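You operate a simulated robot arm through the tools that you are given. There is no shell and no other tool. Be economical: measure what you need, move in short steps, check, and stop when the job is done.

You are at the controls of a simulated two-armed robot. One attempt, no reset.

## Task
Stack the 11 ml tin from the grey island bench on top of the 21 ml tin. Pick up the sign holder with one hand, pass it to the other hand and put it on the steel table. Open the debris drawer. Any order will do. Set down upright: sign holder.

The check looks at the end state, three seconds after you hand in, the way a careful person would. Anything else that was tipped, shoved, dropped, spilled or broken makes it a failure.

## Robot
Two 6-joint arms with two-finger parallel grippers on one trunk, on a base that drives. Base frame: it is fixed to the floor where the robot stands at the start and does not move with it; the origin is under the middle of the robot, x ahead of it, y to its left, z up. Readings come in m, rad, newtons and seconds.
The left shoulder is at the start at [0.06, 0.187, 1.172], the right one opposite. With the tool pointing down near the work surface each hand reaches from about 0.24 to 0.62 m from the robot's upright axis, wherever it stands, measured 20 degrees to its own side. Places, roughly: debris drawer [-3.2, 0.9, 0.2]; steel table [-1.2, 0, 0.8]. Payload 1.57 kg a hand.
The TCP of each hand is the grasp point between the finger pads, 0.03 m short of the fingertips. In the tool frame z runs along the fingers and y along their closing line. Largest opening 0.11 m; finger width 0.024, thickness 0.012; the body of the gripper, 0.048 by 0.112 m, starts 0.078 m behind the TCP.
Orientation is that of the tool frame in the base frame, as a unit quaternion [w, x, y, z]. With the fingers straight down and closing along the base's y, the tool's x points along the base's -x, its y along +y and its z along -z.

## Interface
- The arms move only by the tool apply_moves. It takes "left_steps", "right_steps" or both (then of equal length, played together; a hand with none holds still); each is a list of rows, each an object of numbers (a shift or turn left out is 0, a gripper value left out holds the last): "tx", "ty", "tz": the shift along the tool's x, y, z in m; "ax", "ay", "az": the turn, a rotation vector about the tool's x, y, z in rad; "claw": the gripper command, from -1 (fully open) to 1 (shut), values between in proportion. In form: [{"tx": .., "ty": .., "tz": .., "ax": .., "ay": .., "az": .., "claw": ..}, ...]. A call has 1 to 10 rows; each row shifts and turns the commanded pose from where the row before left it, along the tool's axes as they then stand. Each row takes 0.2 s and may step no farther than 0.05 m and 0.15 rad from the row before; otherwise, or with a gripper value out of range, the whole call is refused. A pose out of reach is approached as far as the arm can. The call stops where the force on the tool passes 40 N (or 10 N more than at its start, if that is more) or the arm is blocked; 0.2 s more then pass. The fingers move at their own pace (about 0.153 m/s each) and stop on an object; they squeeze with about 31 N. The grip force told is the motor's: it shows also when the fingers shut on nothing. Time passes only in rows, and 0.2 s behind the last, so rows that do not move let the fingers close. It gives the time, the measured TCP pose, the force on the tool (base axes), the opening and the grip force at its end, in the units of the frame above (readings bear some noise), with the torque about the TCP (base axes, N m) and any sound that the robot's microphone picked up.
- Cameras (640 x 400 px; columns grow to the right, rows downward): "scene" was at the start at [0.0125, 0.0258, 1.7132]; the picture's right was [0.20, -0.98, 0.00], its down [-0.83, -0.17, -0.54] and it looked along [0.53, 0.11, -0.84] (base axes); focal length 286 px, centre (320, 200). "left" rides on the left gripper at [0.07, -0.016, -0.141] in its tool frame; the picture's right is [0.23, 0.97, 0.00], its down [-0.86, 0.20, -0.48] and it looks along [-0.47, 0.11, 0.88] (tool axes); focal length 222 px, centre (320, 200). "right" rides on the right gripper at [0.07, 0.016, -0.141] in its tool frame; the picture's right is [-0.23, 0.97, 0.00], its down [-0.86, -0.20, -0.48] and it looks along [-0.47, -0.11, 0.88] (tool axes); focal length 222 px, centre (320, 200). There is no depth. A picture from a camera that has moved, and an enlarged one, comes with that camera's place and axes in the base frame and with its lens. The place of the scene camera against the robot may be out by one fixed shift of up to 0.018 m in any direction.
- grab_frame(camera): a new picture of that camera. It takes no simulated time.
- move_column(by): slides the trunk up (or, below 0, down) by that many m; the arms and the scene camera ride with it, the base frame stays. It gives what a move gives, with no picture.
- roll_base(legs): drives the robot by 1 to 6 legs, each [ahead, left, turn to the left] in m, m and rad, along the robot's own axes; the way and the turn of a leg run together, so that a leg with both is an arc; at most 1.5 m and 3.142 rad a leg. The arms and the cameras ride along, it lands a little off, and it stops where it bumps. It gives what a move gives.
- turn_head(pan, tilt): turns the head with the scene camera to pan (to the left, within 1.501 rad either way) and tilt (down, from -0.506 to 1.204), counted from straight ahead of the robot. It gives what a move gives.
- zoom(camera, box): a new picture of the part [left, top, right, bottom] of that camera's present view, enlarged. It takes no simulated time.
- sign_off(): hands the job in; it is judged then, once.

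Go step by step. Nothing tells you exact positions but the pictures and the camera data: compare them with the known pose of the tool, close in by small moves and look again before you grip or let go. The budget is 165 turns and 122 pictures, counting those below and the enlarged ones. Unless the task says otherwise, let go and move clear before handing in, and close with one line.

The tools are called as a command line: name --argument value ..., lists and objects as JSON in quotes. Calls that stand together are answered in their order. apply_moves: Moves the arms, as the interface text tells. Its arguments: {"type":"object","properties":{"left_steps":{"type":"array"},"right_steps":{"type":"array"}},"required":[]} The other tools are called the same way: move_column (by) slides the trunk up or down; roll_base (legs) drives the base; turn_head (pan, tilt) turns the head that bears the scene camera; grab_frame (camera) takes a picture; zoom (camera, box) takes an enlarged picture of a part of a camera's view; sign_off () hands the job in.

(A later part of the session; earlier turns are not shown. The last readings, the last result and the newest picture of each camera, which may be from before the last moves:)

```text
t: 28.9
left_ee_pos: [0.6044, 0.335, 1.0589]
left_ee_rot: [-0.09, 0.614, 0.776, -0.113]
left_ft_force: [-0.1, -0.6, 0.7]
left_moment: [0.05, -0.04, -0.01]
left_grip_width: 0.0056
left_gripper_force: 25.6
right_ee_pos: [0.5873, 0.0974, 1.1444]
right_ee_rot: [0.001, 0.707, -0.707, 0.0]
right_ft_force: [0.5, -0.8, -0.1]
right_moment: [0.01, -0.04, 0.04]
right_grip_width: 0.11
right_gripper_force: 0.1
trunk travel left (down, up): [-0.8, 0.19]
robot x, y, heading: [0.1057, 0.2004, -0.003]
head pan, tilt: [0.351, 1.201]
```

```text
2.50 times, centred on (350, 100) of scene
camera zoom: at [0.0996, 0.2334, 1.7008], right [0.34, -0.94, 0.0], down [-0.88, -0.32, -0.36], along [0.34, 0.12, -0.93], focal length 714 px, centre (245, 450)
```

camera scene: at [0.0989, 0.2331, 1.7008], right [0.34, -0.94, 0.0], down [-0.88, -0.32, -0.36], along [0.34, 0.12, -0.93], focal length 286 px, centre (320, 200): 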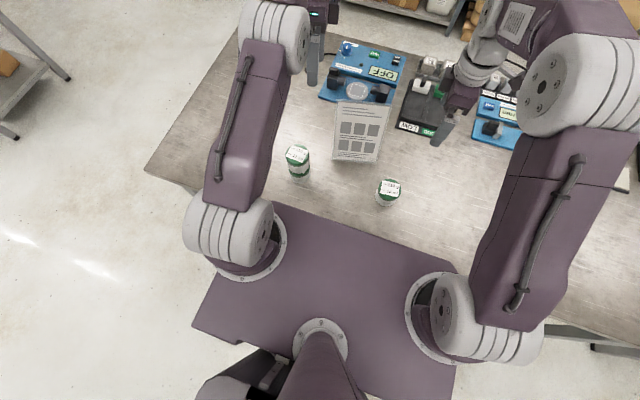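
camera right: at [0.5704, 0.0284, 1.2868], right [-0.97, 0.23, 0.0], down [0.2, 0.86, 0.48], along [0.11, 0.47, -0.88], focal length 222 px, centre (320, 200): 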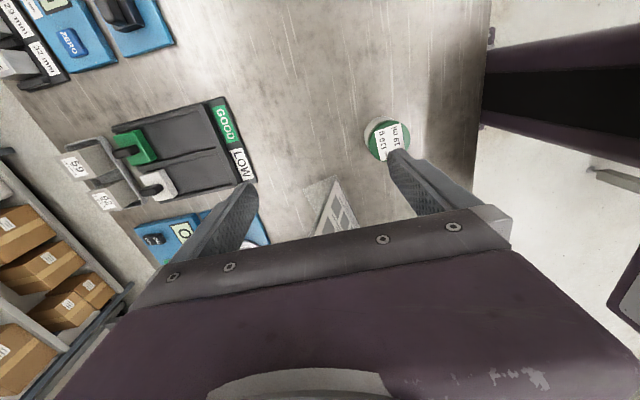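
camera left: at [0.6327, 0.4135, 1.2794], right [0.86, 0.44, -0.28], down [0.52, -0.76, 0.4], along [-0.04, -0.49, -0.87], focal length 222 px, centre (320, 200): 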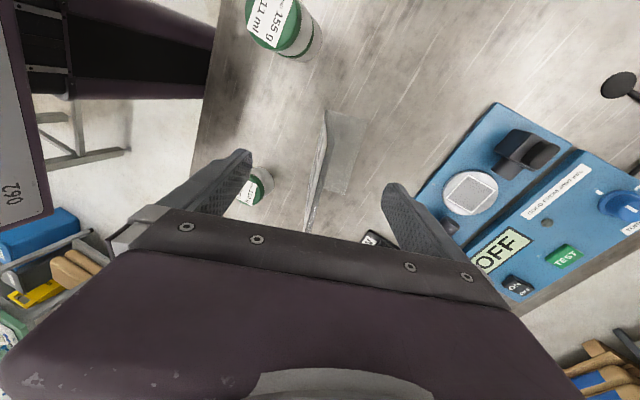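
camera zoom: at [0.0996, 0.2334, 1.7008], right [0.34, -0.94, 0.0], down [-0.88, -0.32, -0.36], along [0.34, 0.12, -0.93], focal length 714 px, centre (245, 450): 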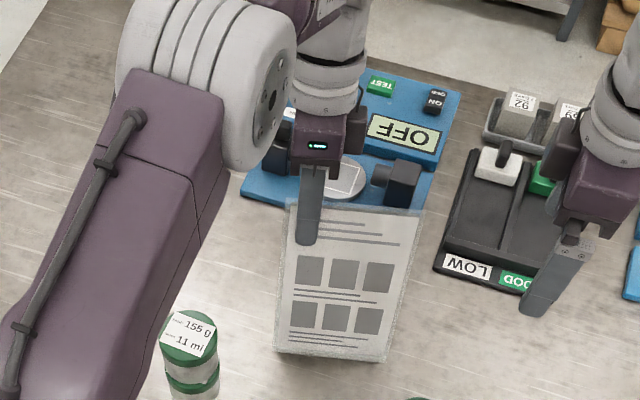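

Gripped at 5.6 mm. Lifting straight up and slightly back.

apply_moves --left_steps '[{}, {"ty": -0.003, "tz": -0.0096}, {"ty": -0.0086, "tz": -0.0287}, {"ty": -0.0133, "tz": -0.0273}, {}]'

zoom --camera "left" --box '[200, 100, 460, 260]'

grab_frame --camera "scene"

```text
t: 30.1
left_ee_pos: [0.601, 0.335, 1.1292]
left_ee_rot: [-0.09, 0.614, 0.776, -0.112]
left_ft_force: [-0.5, -0.4, -1.0]
left_moment: [0.06, -0.01, 0.0]
left_grip_width: 0.0057
left_gripper_force: 25.5
right_ee_pos: [0.5887, 0.0982, 1.144]
right_ee_rot: [0.0, 0.707, -0.707, 0.0]
right_ft_force: [0.0, 0.4, 0.1]
right_moment: [-0.01, 0.01, -0.01]
right_grip_width: 0.11
right_gripper_force: 0.1
trunk travel left (down, up): [-0.8, 0.19]
robot x, y, heading: [0.105, 0.2019, 0.002]
head pan, tilt: [0.351, 1.201]
```

```text
2.46 times, centred on (330, 180) of left
camera zoom: at [0.6093, 0.4081, 1.2702], right [0.86, 0.44, -0.28], down [0.52, -0.76, 0.4], along [-0.04, -0.49, -0.87], focal length 547 px, centre (295, 249)
```

zoom: 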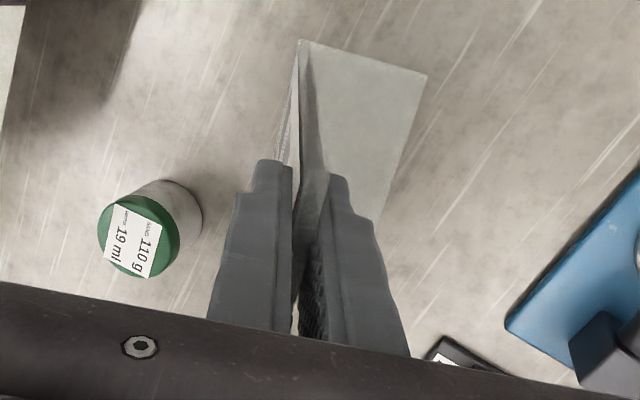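

```text
81 pictures are left
camera scene: at [0.1001, 0.2334, 1.7008], right [0.34, -0.94, 0.0], down [-0.88, -0.32, -0.36], along [0.34, 0.12, -0.93], focal length 286 px, centre (320, 200)
```

scene: 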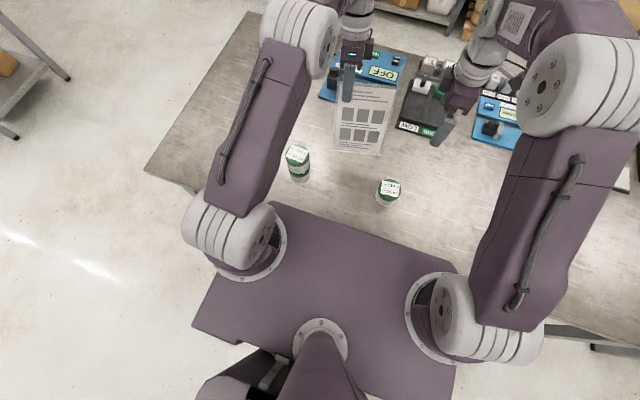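

The sign is held rigidly. I'll raise the trunk for clearance, then draw the sign in towards the robot.

move_column --by 0.12

apply_moves --left_steps '[{"tx": 0.0068, "ty": -0.028, "tz": 0.0083}, {"tx": 0.0068, "ty": -0.028, "tz": 0.0083}, {"tx": 0.0068, "ty": -0.028, "tz": 0.0083}, {"tx": 0.0068, "ty": -0.028, "tz": 0.0083}, {}]'

grab_frame --camera "scene"

grab_frame --camera "right"

```text
t: 31.6
left_ee_pos: [0.6009, 0.3339, 1.2485]
left_ee_rot: [-0.091, 0.614, 0.776, -0.113]
left_ft_force: [0.7, -0.1, -1.2]
left_moment: [0.07, -0.01, 0.04]
left_grip_width: 0.0058
left_gripper_force: 25.9
right_ee_pos: [0.5894, 0.0971, 1.2647]
right_ee_rot: [0.001, 0.707, -0.707, 0.0]
right_ft_force: [-0.5, -0.2, -0.4]
right_moment: [-0.03, -0.02, 0.03]
right_grip_width: 0.1098
right_gripper_force: 0.0
trunk travel left (down, up): [-0.92, 0.07]
robot x, y, heading: [0.102, 0.2033, -0.001]
head pan, tilt: [0.351, 1.201]
```

```text
t: 32.8
left_ee_pos: [0.4811, 0.3338, 1.2497]
left_ee_rot: [-0.089, 0.614, 0.776, -0.113]
left_ft_force: [0.7, 0.2, -1.6]
left_moment: [0.09, -0.02, 0.02]
left_grip_width: 0.0056
left_gripper_force: 25.3
right_ee_pos: [0.5866, 0.0975, 1.264]
right_ee_rot: [0.0, 0.707, -0.707, 0.0]
right_ft_force: [-0.2, 0.8, -0.1]
right_moment: [0.0, -0.01, 0.0]
right_grip_width: 0.11
right_gripper_force: 0.1
trunk travel left (down, up): [-0.92, 0.07]
robot x, y, heading: [0.1036, 0.2054, -0.004]
head pan, tilt: [0.351, 1.201]
```

```text
80 pictures are left
camera scene: at [0.0992, 0.2332, 1.8208], right [0.34, -0.94, 0.0], down [-0.88, -0.32, -0.36], along [0.34, 0.12, -0.93], focal length 286 px, centre (320, 200)
```

scene: 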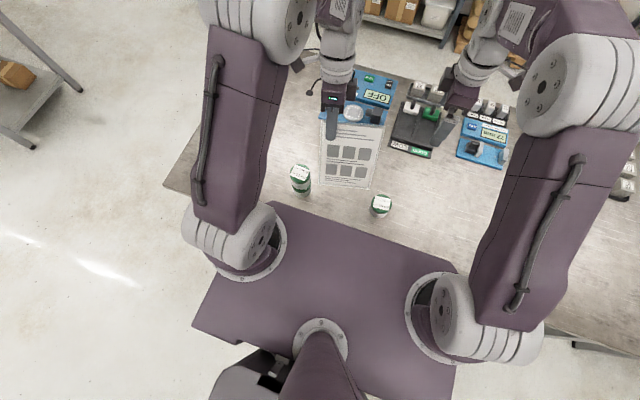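

```text
79 pictures are left
camera right: at [0.5725, 0.0274, 1.4058], right [-0.97, 0.23, 0.0], down [0.2, 0.85, 0.48], along [0.11, 0.47, -0.88], focal length 222 px, centre (320, 200)
```

right: 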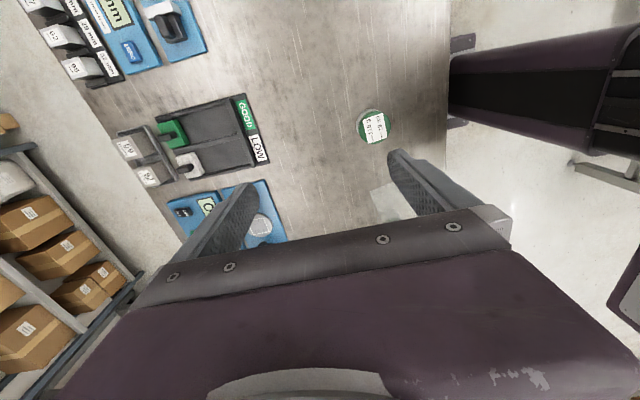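

Next is the handover. I'll square the sign up to the robot and splay the right hand so it can take the top-right corner from the side without the wrists meeting.

apply_moves --left_steps '[{"ay": 0.0342, "az": 0.115}, {"ay": 0.0342, "az": 0.115}, {"tx": -0.03}, {"tx": -0.034}, {}, {}, {}, {}, {}]' --right_steps '[{"ax": -0.145}, {"ax": -0.144}, {"ay": -0.14}, {"ay": -0.14}, {"ay": -0.14}, {"ay": -0.14}, {"ay": -0.14}, {}, {}]'

grab_frame --camera "right"

grab_frame --camera "scene"

```text
t: 34.8
left_ee_pos: [0.4804, 0.2721, 1.2493]
left_ee_rot: [-0.103, 0.703, 0.696, -0.101]
left_ft_force: [0.2, 0.6, -2.0]
left_moment: [0.05, 0.0, 0.01]
left_grip_width: 0.0057
left_gripper_force: 25.8
right_ee_pos: [0.5873, 0.098, 1.2649]
right_ee_rot: [0.144, -0.623, 0.692, 0.336]
right_ft_force: [0.8, 0.7, 0.3]
right_moment: [0.01, -0.03, 0.0]
right_grip_width: 0.1102
right_gripper_force: 0.1
trunk travel left (down, up): [-0.92, 0.07]
robot x, y, heading: [0.1023, 0.2023, -0.004]
head pan, tilt: [0.351, 1.201]
```

```text
78 pictures are left
camera right: at [0.5915, -0.0463, 1.3297], right [-0.89, 0.17, 0.42], down [0.45, 0.35, 0.82], along [0.0, 0.92, -0.39], focal length 222 px, centre (320, 200)
```

right: 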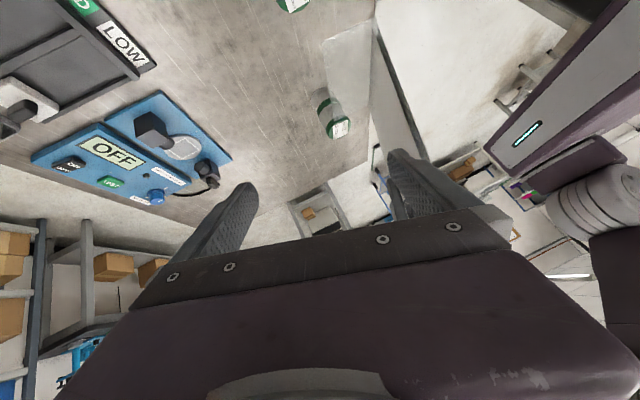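

```text
77 pictures are left
camera scene: at [0.0996, 0.2345, 1.8208], right [0.34, -0.94, 0.0], down [-0.88, -0.32, -0.36], along [0.34, 0.12, -0.93], focal length 286 px, centre (320, 200)
```

scene: 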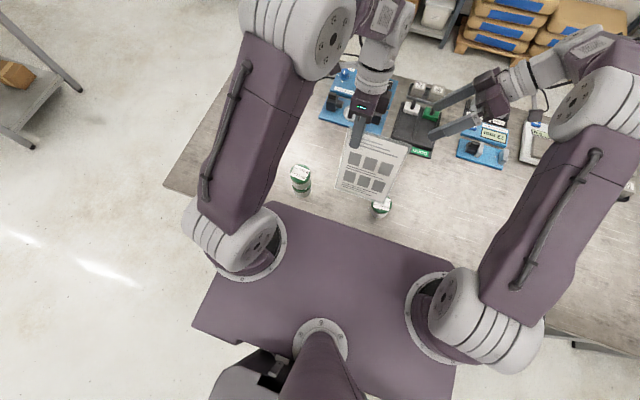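

The right camera sees the panel edge-on. Backing off along the approach line and sliding so the panel falls between the right fingers.

apply_moves --right_steps '[{"tz": -0.0487}, {"ty": 0.0326, "tx": -0.011}, {"ty": 0.0326, "tx": -0.011}, {"ty": 0.0325, "tx": -0.011}, {}, {}]'

grab_frame --camera "right"

zoom --camera "scene" --box '[300, 20, 500, 220]'

```text
t: 36.2
left_ee_pos: [0.4818, 0.2715, 1.2491]
left_ee_rot: [-0.103, 0.702, 0.697, -0.101]
left_ft_force: [0.1, -0.1, -1.0]
left_moment: [0.07, -0.04, 0.01]
left_grip_width: 0.0056
left_gripper_force: 25.6
right_ee_pos: [0.5108, 0.0897, 1.3501]
right_ee_rot: [0.144, -0.623, 0.692, 0.335]
right_ft_force: [0.5, 0.3, -0.4]
right_moment: [0.01, 0.02, -0.02]
right_grip_width: 0.1099
right_gripper_force: 0.0
trunk travel left (down, up): [-0.92, 0.07]
robot x, y, heading: [0.104, 0.206, 0.002]
head pan, tilt: [0.351, 1.201]
```

```text
76 pictures are left
camera right: at [0.5152, -0.054, 1.4146], right [-0.89, 0.17, 0.42], down [0.45, 0.35, 0.82], along [0.0, 0.92, -0.39], focal length 222 px, centre (320, 200)
```

right: 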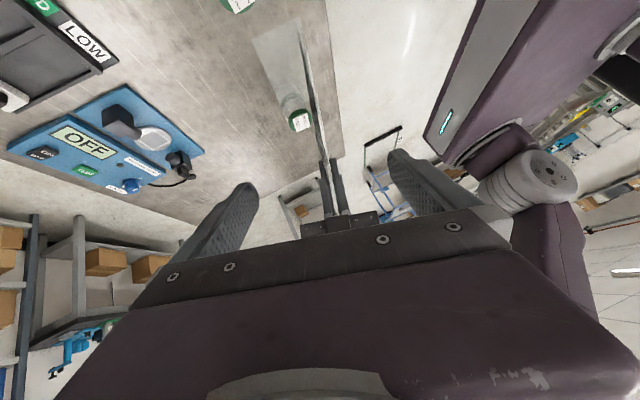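

```text
2.00 times, centred on (400, 120) of scene
camera zoom: at [0.1001, 0.2337, 1.8208], right [0.34, -0.94, 0.0], down [-0.88, -0.32, -0.36], along [0.34, 0.12, -0.93], focal length 572 px, centre (160, 360)
```

zoom: 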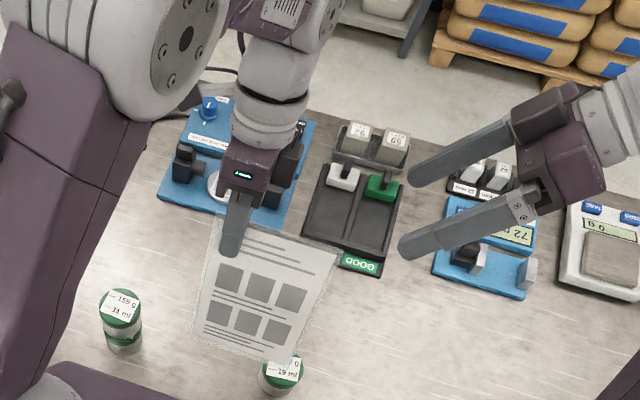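

Alignment looks good. Advancing most of the way, then checking.

apply_moves --right_steps '[{"tz": 0.035}, {"tz": 0.035}, {"tz": 0.03}, {}]'

grab_frame --camera "right"

zoom --camera "scene" --box '[300, 50, 460, 210]'

```text
t: 37.2
left_ee_pos: [0.4794, 0.2713, 1.2484]
left_ee_rot: [-0.103, 0.703, 0.696, -0.1]
left_ft_force: [0.6, 0.0, -1.8]
left_moment: [0.1, -0.05, 0.03]
left_grip_width: 0.0058
left_gripper_force: 26.1
right_ee_pos: [0.489, 0.1556, 1.274]
right_ee_rot: [0.144, -0.623, 0.692, 0.335]
right_ft_force: [0.3, 0.0, 0.6]
right_moment: [0.03, 0.01, -0.01]
right_grip_width: 0.1099
right_gripper_force: 0.1
trunk travel left (down, up): [-0.92, 0.07]
robot x, y, heading: [0.104, 0.204, -0.001]
head pan, tilt: [0.351, 1.201]
```

```text
74 pictures are left
camera right: at [0.4919, 0.0116, 1.3394], right [-0.89, 0.17, 0.42], down [0.45, 0.35, 0.82], along [0.0, 0.92, -0.39], focal length 222 px, centre (320, 200)
```

right: 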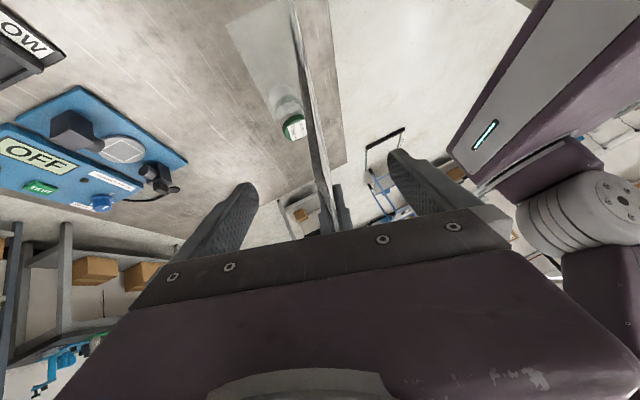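

```text
2.50 times, centred on (380, 130) of scene
camera zoom: at [0.0994, 0.2327, 1.8208], right [0.34, -0.94, 0.0], down [-0.88, -0.32, -0.36], along [0.34, 0.12, -0.93], focal length 714 px, centre (170, 375)
```

zoom: 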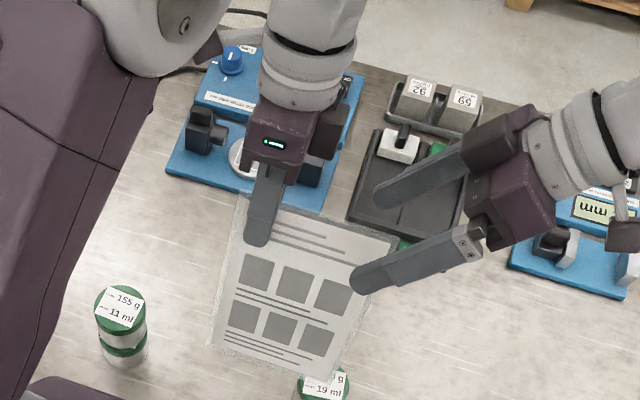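

Centred. Advancing the final 4 cm and closing the right hand.

apply_moves --right_steps '[{"tz": 0.02}, {"tz": 0.02}, {"claw": -0.2}, {"claw": 0.4}, {"claw": 1}, {}, {}]'

grab_frame --camera "right"

zoom --camera "scene" --box '[300, 50, 460, 210]'

```text
t: 38.8
left_ee_pos: [0.4807, 0.2701, 1.2491]
left_ee_rot: [-0.103, 0.703, 0.697, -0.101]
left_ft_force: [10.2, 2.0, -6.8]
left_moment: [0.15, -0.06, 0.59]
left_grip_width: 0.0057
left_gripper_force: 25.1
right_ee_pos: [0.4804, 0.1825, 1.2465]
right_ee_rot: [0.142, -0.623, 0.692, 0.336]
right_ft_force: [-9.8, -0.9, 5.8]
right_moment: [0.44, -0.03, 0.34]
right_grip_width: 0.0056
right_gripper_force: 25.2
trunk travel left (down, up): [-0.92, 0.07]
robot x, y, heading: [0.1011, 0.1999, -0.005]
head pan, tilt: [0.351, 1.201]
```

```text
72 pictures are left
camera right: at [0.4844, 0.0383, 1.3108], right [-0.89, 0.17, 0.42], down [0.45, 0.35, 0.82], along [0.0, 0.92, -0.39], focal length 222 px, centre (320, 200)
```

right: 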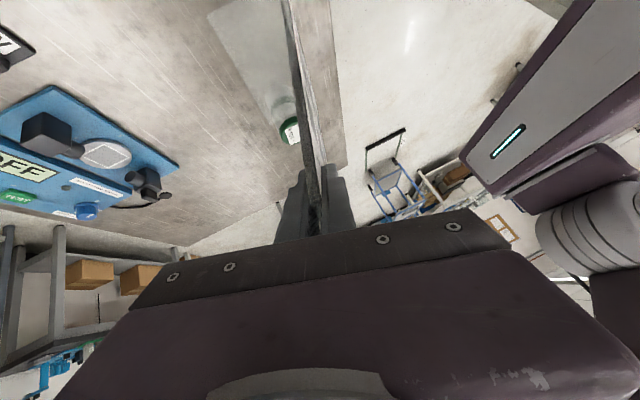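

```text
2.50 times, centred on (380, 130) of scene
camera zoom: at [0.0994, 0.2331, 1.8208], right [0.34, -0.94, 0.0], down [-0.88, -0.32, -0.36], along [0.34, 0.12, -0.93], focal length 714 px, centre (170, 375)
```

zoom: 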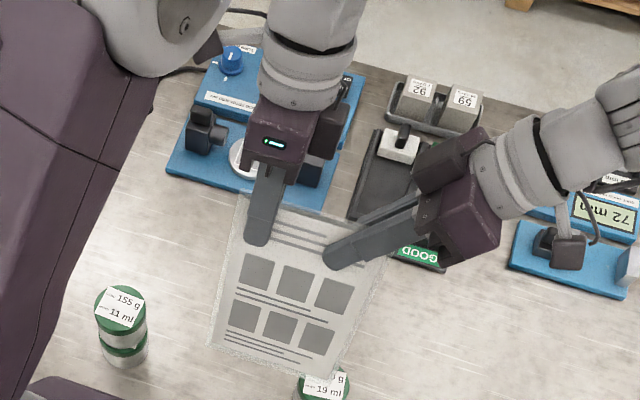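

Both hands hold the sign, with a small 10 N mutual push. I'll ease that, open the left hand and withdraw it upward.

apply_moves --right_steps '[{"ty": 0.0015}, {}, {}, {}, {}]' --left_steps '[{}, {}, {"claw": -0.3}, {"claw": -1}, {}]'

zoom --camera "scene" --box '[300, 50, 460, 210]'

```text
t: 40.0
left_ee_pos: [0.4808, 0.2714, 1.249]
left_ee_rot: [-0.103, 0.703, 0.697, -0.101]
left_ft_force: [-0.3, 1.2, -0.4]
left_moment: [-0.03, 0.01, -0.01]
left_grip_width: 0.1099
left_gripper_force: 0.0
right_ee_pos: [0.4804, 0.1821, 1.2469]
right_ee_rot: [0.144, -0.622, 0.692, 0.336]
right_ft_force: [0.1, -0.2, -0.2]
right_moment: [-0.07, -0.02, 0.0]
right_grip_width: 0.0056
right_gripper_force: 25.2
trunk travel left (down, up): [-0.92, 0.07]
robot x, y, heading: [0.105, 0.1993, 0.0]
head pan, tilt: [0.351, 1.201]
```

```text
2.50 times, centred on (380, 130) of scene
camera zoom: at [0.0994, 0.2332, 1.8208], right [0.34, -0.94, 0.0], down [-0.88, -0.32, -0.36], along [0.34, 0.12, -0.93], focal length 714 px, centre (170, 375)
```

zoom: 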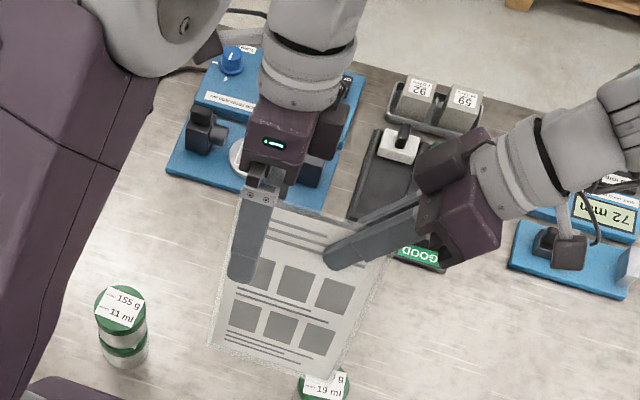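

The right hand holds it alone. Withdrawing the left hand up, then out to the left.

apply_moves --left_steps '[{"tz": -0.03}, {"tz": -0.035}, {"tz": -0.03}, {"tx": 0.04}, {"tx": 0.04}, {"tx": 0.04}, {"tx": 0.04}, {"tx": 0.04}, {}, {}]'

turn_head --pan 0.0 --tilt 0.8

grab_frame --camera "scene"

```text
t: 42.2
left_ee_pos: [0.5101, 0.4696, 1.3399]
left_ee_rot: [-0.103, 0.703, 0.697, -0.1]
left_ft_force: [0.0, 0.5, -0.8]
left_moment: [0.0, -0.04, -0.03]
left_grip_width: 0.1098
left_gripper_force: 0.0
right_ee_pos: [0.4801, 0.1814, 1.2464]
right_ee_rot: [0.144, -0.623, 0.692, 0.336]
right_ft_force: [-0.3, -0.9, -0.8]
right_moment: [-0.05, -0.04, -0.04]
right_grip_width: 0.006
right_gripper_force: 25.5
trunk travel left (down, up): [-0.92, 0.07]
robot x, y, heading: [0.1003, 0.2027, -0.001]
head pan, tilt: [0.351, 1.201]
```

```text
t: 43.1
left_ee_pos: [0.5096, 0.4701, 1.3387]
left_ee_rot: [-0.103, 0.702, 0.697, -0.102]
left_ft_force: [0.8, 0.8, -0.1]
left_moment: [0.0, 0.03, 0.0]
left_grip_width: 0.11
left_gripper_force: 0.1
right_ee_pos: [0.4799, 0.1833, 1.2447]
right_ee_rot: [0.144, -0.622, 0.692, 0.335]
right_ft_force: [0.0, 0.4, 0.6]
right_moment: [-0.08, -0.02, 0.04]
right_grip_width: 0.0057
right_gripper_force: 25.6
trunk travel left (down, up): [-0.92, 0.07]
robot x, y, heading: [0.1047, 0.2036, 0.002]
head pan, tilt: [0.0, 0.799]
```

```text
69 pictures are left
camera scene: at [0.1276, 0.2147, 1.8485], right [0.0, -1.0, 0.0], down [-0.72, 0.0, -0.7], along [0.7, 0.0, -0.72], focal length 286 px, centre (320, 200)
```

scene: 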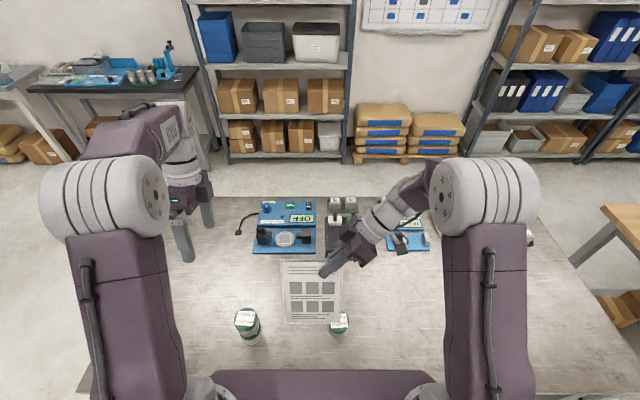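

The sign stays firm in the right hand. I'll back away from the bench and turn left to look at the rest of the room.

roll_base --legs '[[-0.35, 0, 0], [0, 0, 1.5708]]'

turn_head --pan 0.9 --tilt 0.6

grab_frame --camera "scene"

```text
t: 49.2
left_ee_pos: [-0.5132, 0.609, 1.3397]
left_ee_rot: [-0.001, 0.0, 0.99, -0.144]
left_ft_force: [-0.6, -0.4, 0.9]
left_moment: [-0.03, -0.02, 0.01]
left_grip_width: 0.1099
left_gripper_force: 0.0
right_ee_pos: [-0.2264, 0.582, 1.2473]
right_ee_rot: [0.137, 0.93, -0.047, -0.338]
right_ft_force: [0.8, -0.3, -1.6]
right_moment: [0.03, -0.05, 0.01]
right_grip_width: 0.0057
right_gripper_force: 26.1
trunk travel left (down, up): [-0.92, 0.07]
robot x, y, heading: [-0.2465, 0.2024, 1.58]
head pan, tilt: [0.0, 0.799]
```

```text
t: 50.4
left_ee_pos: [-0.5153, 0.6078, 1.3378]
left_ee_rot: [-0.001, 0.0, 0.989, -0.145]
left_ft_force: [-0.2, 0.4, 0.9]
left_moment: [-0.04, 0.02, 0.01]
left_grip_width: 0.11
left_gripper_force: 0.0
right_ee_pos: [-0.2266, 0.5817, 1.246]
right_ee_rot: [0.137, 0.93, -0.046, -0.339]
right_ft_force: [-0.7, 0.3, -1.4]
right_moment: [0.0, -0.03, -0.02]
right_grip_width: 0.0058
right_gripper_force: 26.1
trunk travel left (down, up): [-0.92, 0.07]
robot x, y, heading: [-0.2423, 0.2049, 1.578]
head pan, tilt: [0.901, 0.6]
```

```text
68 pictures are left
camera scene: at [-0.3087, 0.2095, 1.8654], right [0.62, 0.79, 0.0], down [0.45, -0.35, -0.82], along [-0.65, 0.51, -0.57], focal length 286 px, centre (320, 200)
```

scene: 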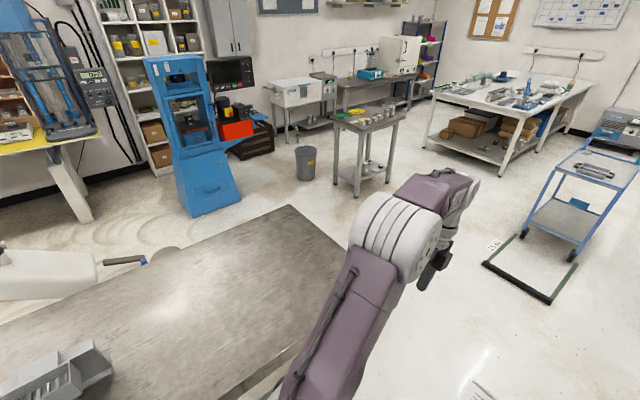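

The steel table is the large one on the left, and the blue machine beyond it at about (-3.1, 0.85) holds the debris drawer. Next I'll look at the steel table's surface.

turn_head --pan 1.5 --tilt 0.8

grab_frame --camera "scene"

zoom --camera "right" --box '[160, 0, 480, 220]'

```text
t: 51.4
left_ee_pos: [-0.5144, 0.6081, 1.3394]
left_ee_rot: [-0.001, 0.001, 0.989, -0.145]
left_ft_force: [-0.4, 0.3, 0.9]
left_moment: [0.03, 0.0, -0.01]
left_grip_width: 0.11
left_gripper_force: 0.1
right_ee_pos: [-0.2273, 0.5807, 1.2462]
right_ee_rot: [0.137, 0.93, -0.046, -0.339]
right_ft_force: [0.0, -0.2, -1.7]
right_moment: [0.07, -0.03, 0.02]
right_grip_width: 0.0056
right_gripper_force: 25.8
trunk travel left (down, up): [-0.92, 0.07]
robot x, y, heading: [-0.2456, 0.1991, 1.576]
head pan, tilt: [1.499, 0.799]
```

```text
67 pictures are left
camera scene: at [-0.3196, 0.1603, 1.8486], right [0.06, 1.0, 0.0], down [0.72, -0.05, -0.7], along [-0.7, 0.04, -0.72], focal length 286 px, centre (320, 200)
```

scene: 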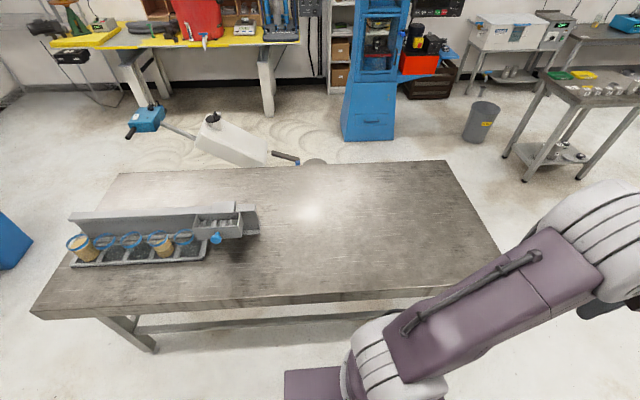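

```text
1.82 times, centred on (320, 110) of right
camera zoom: at [-0.0814, 0.5849, 1.3117], right [-0.17, -0.89, 0.42], down [-0.35, 0.45, 0.82], along [-0.92, -0.01, -0.39], focal length 404 px, centre (320, 364)
```

zoom: 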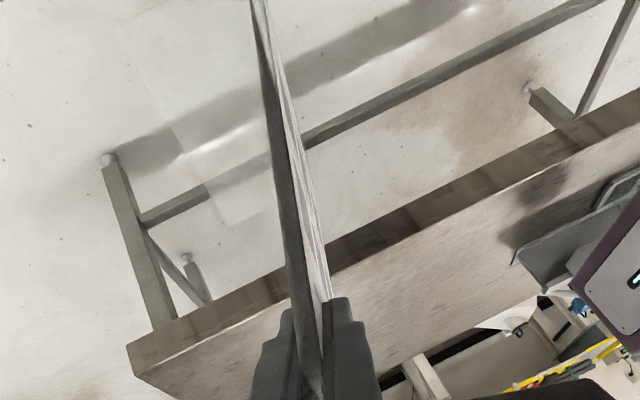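

The steel table's near edge is at about x = -0.8, with free surface for y between 0 and 0.8. I'll face it and pull up close without the base going under it.

roll_base --legs '[[0, 0, 1.566], [0.24, -0.12, 0]]'

turn_head --pan 0 --tilt 1.0

grab_frame --camera "scene"

grab_frame --camera "left"

grab_frame --camera "right"

```text
t: 57.0
left_ee_pos: [-0.8905, 0.066, 1.3397]
left_ee_rot: [0.1, -0.691, 0.708, -0.103]
left_ft_force: [0.4, 0.5, -0.2]
left_moment: [0.02, 0.0, 0.03]
left_grip_width: 0.11
left_gripper_force: 0.1
right_ee_pos: [-0.8559, 0.3538, 1.2478]
right_ee_rot: [0.333, 0.698, 0.617, -0.148]
right_ft_force: [-0.3, -0.7, -0.7]
right_moment: [0.09, 0.04, 0.0]
right_grip_width: 0.0058
right_gripper_force: 25.9
trunk travel left (down, up): [-0.92, 0.07]
robot x, y, heading: [-0.4818, 0.3305, 3.125]
head pan, tilt: [1.499, 0.799]
```

```text
t: 58.6
left_ee_pos: [-0.8936, 0.0662, 1.3399]
left_ee_rot: [0.1, -0.691, 0.708, -0.104]
left_ft_force: [0.1, 0.2, 0.2]
left_moment: [0.0, -0.02, 0.03]
left_grip_width: 0.1105
left_gripper_force: 0.1
right_ee_pos: [-0.8586, 0.3529, 1.2466]
right_ee_rot: [0.334, 0.698, 0.616, -0.147]
right_ft_force: [0.2, 0.4, -1.3]
right_moment: [0.07, 0.06, 0.0]
right_grip_width: 0.0058
right_gripper_force: 25.9
trunk travel left (down, up): [-0.92, 0.07]
robot x, y, heading: [-0.4811, 0.3301, 3.123]
head pan, tilt: [0.0, 1.0]
```

```text
65 pictures are left
camera scene: at [-0.4871, 0.3391, 1.8334], right [0.02, 1.0, 0.0], down [0.84, -0.01, -0.54], along [-0.54, 0.01, -0.84], focal length 286 px, centre (320, 200)
```

scene: 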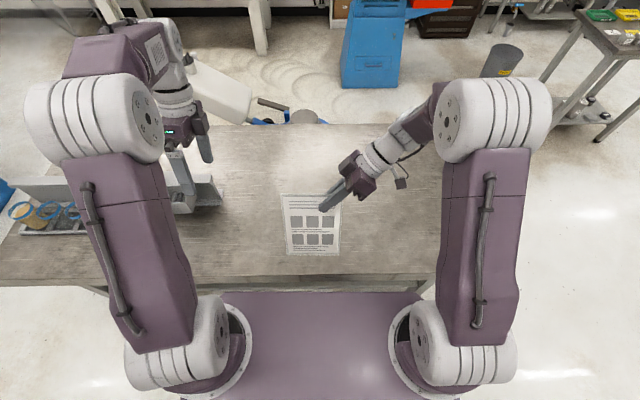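

```text
64 pictures are left
camera left: at [-0.9199, -0.0017, 1.4798], right [-0.94, -0.2, -0.28], down [-0.31, 0.86, 0.4], along [0.16, 0.46, -0.87], focal length 222 px, centre (320, 200)
```

left: 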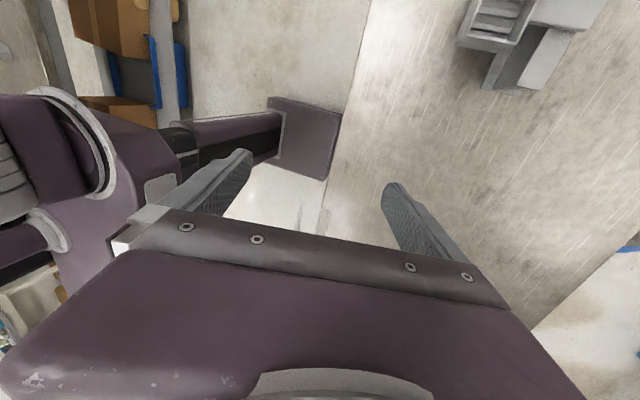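

```text
63 pictures are left
camera right: at [-0.8577, 0.4985, 1.3116], right [0.89, -0.19, 0.42], down [-0.46, -0.34, 0.82], along [-0.01, -0.92, -0.39], focal length 222 px, centre (320, 200)
```

right: 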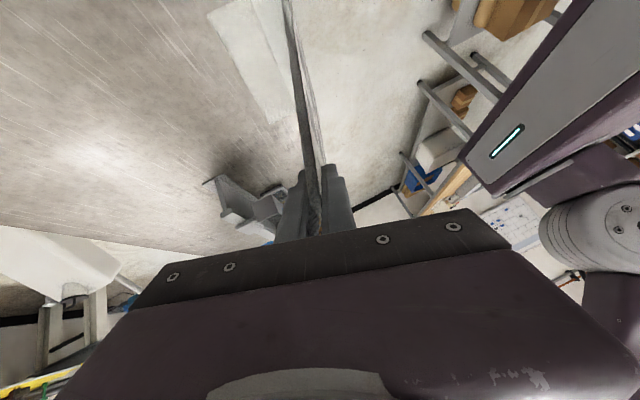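

I'm extending the right hand 0.13 m forward over the table before lowering with the trunk.

apply_moves --right_steps '[{"tx": -0.006, "ty": -0.0311, "tz": -0.0071}, {"tx": -0.006, "ty": -0.0311, "tz": -0.0071}, {"tx": -0.006, "ty": -0.0311, "tz": -0.0071}, {"tx": -0.006, "ty": -0.0311, "tz": -0.0071}, {}, {}]'

move_column --by -0.15

grab_frame --camera "right"

grab_frame --camera "scene"

```text
t: 60.0
left_ee_pos: [-0.8916, 0.0679, 1.3388]
left_ee_rot: [0.101, -0.691, 0.708, -0.104]
left_ft_force: [-0.8, 0.0, 1.2]
left_moment: [-0.01, 0.0, -0.02]
left_grip_width: 0.1098
left_gripper_force: 0.0
right_ee_pos: [-0.9848, 0.3529, 1.2481]
right_ee_rot: [0.334, 0.698, 0.616, -0.147]
right_ft_force: [0.4, 0.9, -1.8]
right_moment: [0.06, 0.07, -0.02]
right_grip_width: 0.0058
right_gripper_force: 25.9
trunk travel left (down, up): [-0.92, 0.07]
robot x, y, heading: [-0.4821, 0.3241, 3.129]
head pan, tilt: [0.0, 1.0]
```

```text
t: 61.8
left_ee_pos: [-0.8925, 0.0664, 1.1897]
left_ee_rot: [0.1, -0.691, 0.708, -0.104]
left_ft_force: [1.1, 0.1, 0.2]
left_moment: [-0.02, -0.01, 0.01]
left_grip_width: 0.1103
left_gripper_force: 0.1
right_ee_pos: [-0.9857, 0.3534, 1.0973]
right_ee_rot: [0.334, 0.698, 0.616, -0.147]
right_ft_force: [0.4, -0.5, -1.3]
right_moment: [0.08, 0.04, 0.0]
right_grip_width: 0.0057
right_gripper_force: 25.7
trunk travel left (down, up): [-0.77, 0.22]
robot x, y, heading: [-0.4783, 0.3287, 3.122]
head pan, tilt: [0.0, 1.0]
```

```text
62 pictures are left
camera right: at [-0.9844, 0.4982, 1.162], right [0.89, -0.19, 0.42], down [-0.46, -0.34, 0.82], along [-0.01, -0.92, -0.39], focal length 222 px, centre (320, 200)
```

right: 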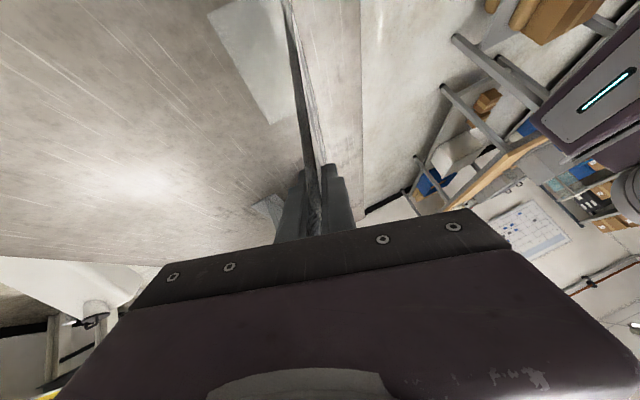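

```text
61 pictures are left
camera scene: at [-0.4864, 0.3389, 1.6835], right [0.02, 1.0, 0.0], down [0.84, -0.01, -0.54], along [-0.54, 0.01, -0.84], focal length 286 px, centre (320, 200)
```

scene: 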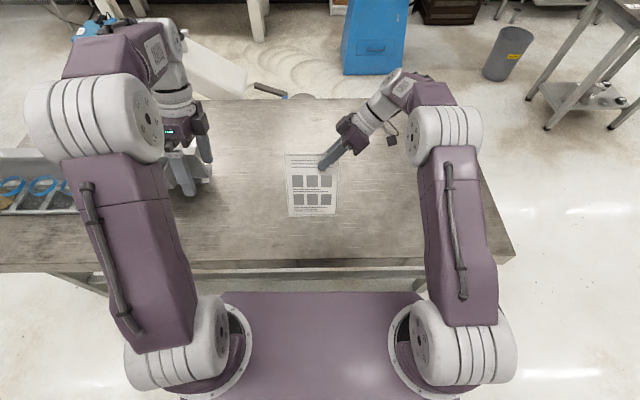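

About 4 cm should remain to the table. Lowering 3 cm more, then feeling for contact with the arm.

move_column --by -0.03

zoom --camera "scene" --box '[240, 100, 420, 240]'

zoom --camera "right" --box '[180, 0, 400, 140]'

```text
t: 62.5
left_ee_pos: [-0.8925, 0.0652, 1.1582]
left_ee_rot: [0.102, -0.692, 0.707, -0.104]
left_ft_force: [0.4, 0.7, 0.3]
left_moment: [0.02, 0.01, -0.04]
left_grip_width: 0.11
left_gripper_force: 0.1
right_ee_pos: [-0.9854, 0.355, 1.066]
right_ee_rot: [0.334, 0.698, 0.616, -0.147]
right_ft_force: [0.8, -0.3, -2.0]
right_moment: [0.05, 0.06, 0.01]
right_grip_width: 0.0059
right_gripper_force: 25.7
trunk travel left (down, up): [-0.74, 0.25]
robot x, y, heading: [-0.4803, 0.3258, 3.123]
head pan, tilt: [0.0, 1.0]
```

```text
2.86 times, centred on (330, 170) of scene
camera zoom: at [-0.4862, 0.3389, 1.6534], right [0.02, 1.0, 0.0], down [0.84, -0.01, -0.54], along [-0.54, 0.01, -0.84], focal length 816 px, centre (291, 286)
```

zoom: 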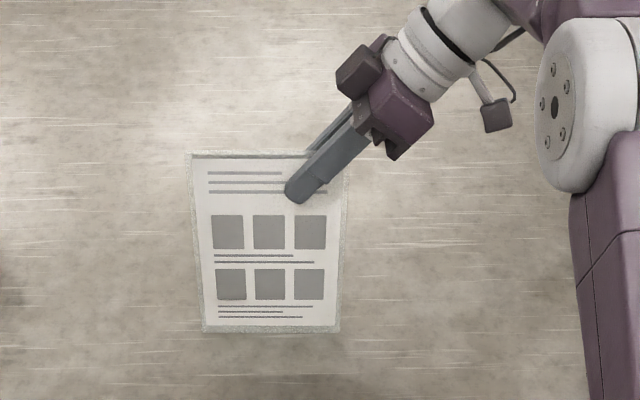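

```text
2.86 times, centred on (290, 70) of right
camera zoom: at [-0.9843, 0.4983, 1.132], right [0.89, -0.19, 0.42], down [-0.46, -0.34, 0.82], along [-0.01, -0.92, -0.39], focal length 635 px, centre (406, 571)
```

zoom: 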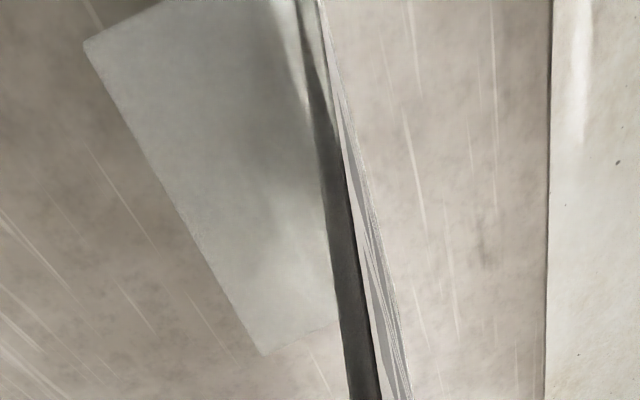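

apply_moves --right_steps '[{"tx": 0.00185, "ty": -0.00086, "tz": 0.0022}, {"tx": 0.00185, "ty": -0.00086, "tz": 0.0022}, {"tx": 0.00123, "ty": -0.00057, "tz": 0.00147}, {}]'

```text
t: 63.5
left_ee_pos: [-0.8927, 0.0657, 1.1598]
left_ee_rot: [0.099, -0.691, 0.708, -0.104]
left_ft_force: [-0.5, 0.1, 0.9]
left_moment: [0.01, -0.02, -0.01]
left_grip_width: 0.1098
left_gripper_force: 0.0
right_ee_pos: [-0.9863, 0.3527, 1.0579]
right_ee_rot: [0.335, 0.697, 0.616, -0.147]
right_ft_force: [0.3, -0.2, -1.8]
right_moment: [0.05, 0.06, 0.04]
right_grip_width: 0.0058
right_gripper_force: 25.7
trunk travel left (down, up): [-0.74, 0.25]
robot x, y, heading: [-0.4797, 0.3304, 3.126]
head pan, tilt: [0.0, 1.0]
```

No contact yet. I'll keep going down in small steps.

apply_moves --right_steps '[{"tx": 0.00123, "ty": -0.00057, "tz": 0.00147}, {"tx": 0.00123, "ty": -0.00057, "tz": 0.00147}, {}]'

zoom --camera "left" --box '[180, 120, 460, 260]'

```text
t: 64.3
left_ee_pos: [-0.8933, 0.0672, 1.1583]
left_ee_rot: [0.1, -0.691, 0.708, -0.104]
left_ft_force: [0.2, 0.5, 0.3]
left_moment: [0.0, 0.01, -0.01]
left_grip_width: 0.1099
left_gripper_force: 0.1
right_ee_pos: [-0.9858, 0.3549, 1.0539]
right_ee_rot: [0.335, 0.697, 0.617, -0.147]
right_ft_force: [-0.3, -0.3, -1.6]
right_moment: [0.06, 0.03, 0.02]
right_grip_width: 0.0055
right_gripper_force: 25.8
trunk travel left (down, up): [-0.74, 0.25]
robot x, y, heading: [-0.4828, 0.3283, 3.128]
head pan, tilt: [0.0, 1.0]
```

```text
2.29 times, centred on (320, 190) of left
camera zoom: at [-0.9194, -0.0018, 1.2999], right [-0.94, -0.2, -0.28], down [-0.31, 0.86, 0.4], along [0.16, 0.46, -0.87], focal length 508 px, centre (320, 223)
```

zoom: 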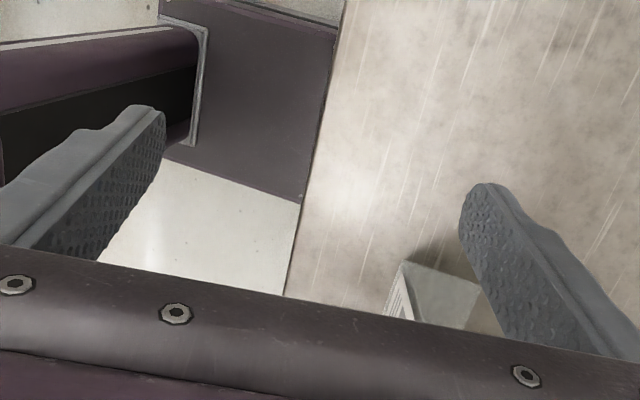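

apply_moves --right_steps '[{"tx": 0.00123, "ty": -0.00057, "tz": 0.00147}, {"tx": 0.00123, "ty": -0.00057, "tz": 0.00147}, {}]'

zoom --camera "left" --box '[320, 190, 420, 260]'

```text
t: 65.2
left_ee_pos: [-0.8937, 0.0652, 1.1595]
left_ee_rot: [0.1, -0.691, 0.708, -0.104]
left_ft_force: [0.3, -0.1, 0.4]
left_moment: [0.0, 0.01, 0.01]
left_grip_width: 0.1101
left_gripper_force: 0.0
right_ee_pos: [-0.9849, 0.3525, 1.0516]
right_ee_rot: [0.335, 0.697, 0.617, -0.146]
right_ft_force: [0.0, 0.4, -1.4]
right_moment: [0.08, 0.02, -0.01]
right_grip_width: 0.0061
right_gripper_force: 26.1
trunk travel left (down, up): [-0.74, 0.25]
robot x, y, heading: [-0.4818, 0.3267, 3.123]
head pan, tilt: [0.0, 1.0]
```

```text
5.71 times, centred on (370, 225) of left
camera zoom: at [-0.9195, -0.0019, 1.2999], right [-0.94, -0.2, -0.28], down [-0.31, 0.86, 0.4], along [0.16, 0.46, -0.87], focal length 1269 px, centre (34, 57)
```

zoom: 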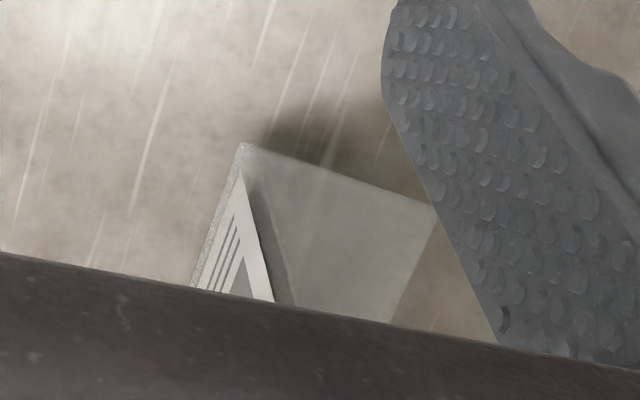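

apply_moves --right_steps '[{"tx": 0.00123, "ty": -0.00057, "tz": 0.00147}, {"tx": 0.00123, "ty": -0.00057, "tz": 0.00147}, {"tx": 0.00123, "ty": -0.00057, "tz": 0.00147}, {}]'

```text
t: 66.2
left_ee_pos: [-0.8927, 0.066, 1.159]
left_ee_rot: [0.1, -0.691, 0.708, -0.105]
left_ft_force: [-0.1, 0.1, 0.0]
left_moment: [0.04, 0.01, 0.01]
left_grip_width: 0.1098
left_gripper_force: 0.1
right_ee_pos: [-0.9857, 0.3533, 1.046]
right_ee_rot: [0.334, 0.698, 0.617, -0.147]
right_ft_force: [0.6, -0.8, -1.0]
right_moment: [0.05, 0.04, 0.0]
right_grip_width: 0.0059
right_gripper_force: 25.6
trunk travel left (down, up): [-0.74, 0.25]
robot x, y, heading: [-0.4808, 0.3249, 3.124]
head pan, tilt: [0.0, 1.0]
```

apply_moves --right_steps '[{"tx": 0.00123, "ty": -0.00057, "tz": 0.00147}, {"tx": 0.00123, "ty": -0.00057, "tz": 0.00147}, {"tx": 0.00123, "ty": -0.00057, "tz": 0.00147}, {"tx": 0.00123, "ty": -0.00057, "tz": 0.00147}, {}]'

zoom --camera "left" --box '[320, 190, 420, 260]'

```text
t: 67.3
left_ee_pos: [-0.8925, 0.0662, 1.1585]
left_ee_rot: [0.1, -0.692, 0.708, -0.104]
left_ft_force: [-0.1, -1.1, 0.4]
left_moment: [0.0, -0.01, -0.01]
left_grip_width: 0.1101
left_gripper_force: 0.2
right_ee_pos: [-0.9852, 0.3532, 1.0369]
right_ee_rot: [0.334, 0.698, 0.616, -0.147]
right_ft_force: [-0.2, 0.1, -1.9]
right_moment: [0.04, 0.0, 0.01]
right_grip_width: 0.0057
right_gripper_force: 25.8
trunk travel left (down, up): [-0.74, 0.25]
robot x, y, heading: [-0.4805, 0.3281, 3.122]
head pan, tilt: [0.0, 1.0]
```

```text
5.71 times, centred on (370, 225) of left
camera zoom: at [-0.9195, -0.0019, 1.2999], right [-0.94, -0.2, -0.28], down [-0.31, 0.86, 0.4], along [0.16, 0.46, -0.87], focal length 1269 px, centre (34, 57)
```

zoom: 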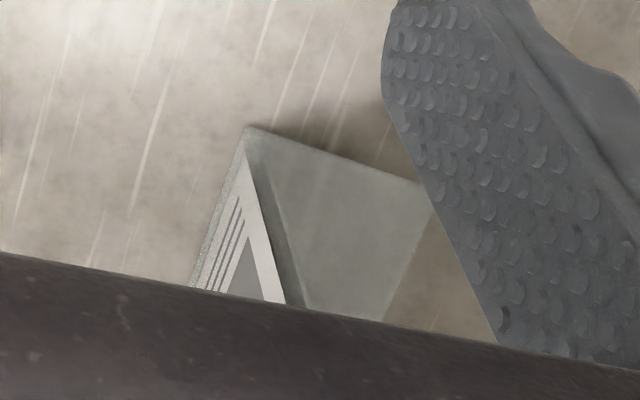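

The shadow is closing in on the foot's edge. I'll continue lowering.

apply_moves --right_steps '[{"tx": 0.00123, "ty": -0.00057, "tz": 0.00147}, {"tx": 0.00123, "ty": -0.00057, "tz": 0.00147}, {"tx": 0.00123, "ty": -0.00057, "tz": 0.00147}, {}]'

zoom --camera "left" --box '[320, 190, 420, 260]'

```text
t: 68.3
left_ee_pos: [-0.8903, 0.0673, 1.1602]
left_ee_rot: [0.1, -0.691, 0.709, -0.103]
left_ft_force: [-0.1, 0.5, 1.8]
left_moment: [0.0, 0.02, 0.04]
left_grip_width: 0.11
left_gripper_force: 0.1
right_ee_pos: [-0.9846, 0.3528, 1.0323]
right_ee_rot: [0.333, 0.697, 0.617, -0.149]
right_ft_force: [-1.0, 1.0, 24.9]
right_moment: [0.18, 0.73, -0.09]
right_grip_width: 0.0058
right_gripper_force: 25.4
trunk travel left (down, up): [-0.74, 0.25]
robot x, y, heading: [-0.478, 0.3251, 3.123]
head pan, tilt: [0.0, 1.0]
```

```text
5.71 times, centred on (370, 225) of left
camera zoom: at [-0.9165, -0.0018, 1.3011], right [-0.94, -0.2, -0.28], down [-0.31, 0.86, 0.4], along [0.16, 0.46, -0.87], focal length 1269 px, centre (34, 57)
```

zoom: 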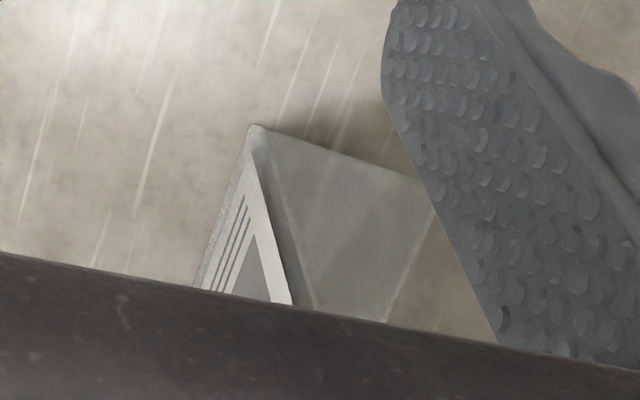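

Contact at 25 N. I'll ease off about 2 mm so it rests lightly, then release.

apply_moves --right_steps '[{"tx": -0.0012, "ty": 0.00056, "tz": -0.00144}, {}, {}]'

```text
t: 69.2
left_ee_pos: [-0.8913, 0.0658, 1.1601]
left_ee_rot: [0.1, -0.691, 0.708, -0.103]
left_ft_force: [0.4, -0.6, 0.3]
left_moment: [0.03, 0.0, 0.01]
left_grip_width: 0.1102
left_gripper_force: 0.0
right_ee_pos: [-0.9847, 0.3524, 1.0324]
right_ee_rot: [0.334, 0.697, 0.617, -0.147]
right_ft_force: [0.2, -1.2, 10.2]
right_moment: [-0.38, 0.29, -0.04]
right_grip_width: 0.0057
right_gripper_force: 25.9
trunk travel left (down, up): [-0.74, 0.25]
robot x, y, heading: [-0.4831, 0.3284, 3.125]
head pan, tilt: [0.0, 1.0]
```

apply_moves --right_steps '[{"tx": -0.0006, "ty": 0.00028, "tz": -0.0007}, {"claw": 0.7}, {"claw": 0.4}, {"claw": 0}, {"claw": -1}, {}, {}]'

zoom --camera "scene" --box '[240, 100, 420, 240]'

grab_frame --camera "right"

```text
t: 70.8
left_ee_pos: [-0.8913, 0.0654, 1.1596]
left_ee_rot: [0.1, -0.691, 0.708, -0.104]
left_ft_force: [-0.1, 0.5, 0.1]
left_moment: [0.01, 0.01, 0.0]
left_grip_width: 0.1099
left_gripper_force: 0.1
right_ee_pos: [-0.9858, 0.3526, 1.0327]
right_ee_rot: [0.335, 0.698, 0.616, -0.147]
right_ft_force: [-0.5, -0.5, -0.4]
right_moment: [0.01, 0.02, 0.01]
right_grip_width: 0.11
right_gripper_force: 0.0
trunk travel left (down, up): [-0.74, 0.25]
robot x, y, heading: [-0.4824, 0.328, 3.121]
head pan, tilt: [0.0, 1.0]
```

```text
2.86 times, centred on (330, 170) of scene
camera zoom: at [-0.4864, 0.339, 1.6534], right [0.02, 1.0, 0.0], down [0.84, -0.01, -0.54], along [-0.54, 0.01, -0.84], focal length 816 px, centre (291, 286)
```

zoom: 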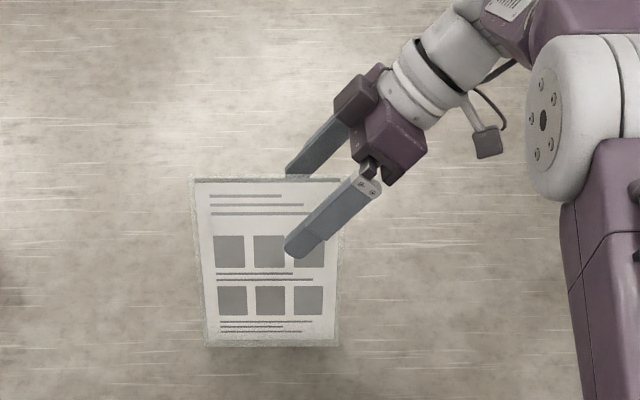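

```text
53 pictures are left
camera right: at [-0.9849, 0.4977, 1.0986], right [0.89, -0.19, 0.42], down [-0.46, -0.34, 0.82], along [-0.01, -0.92, -0.39], focal length 222 px, centre (320, 200)
```

right: 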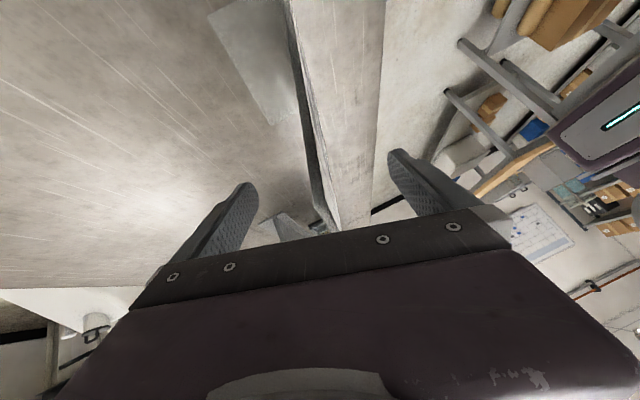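

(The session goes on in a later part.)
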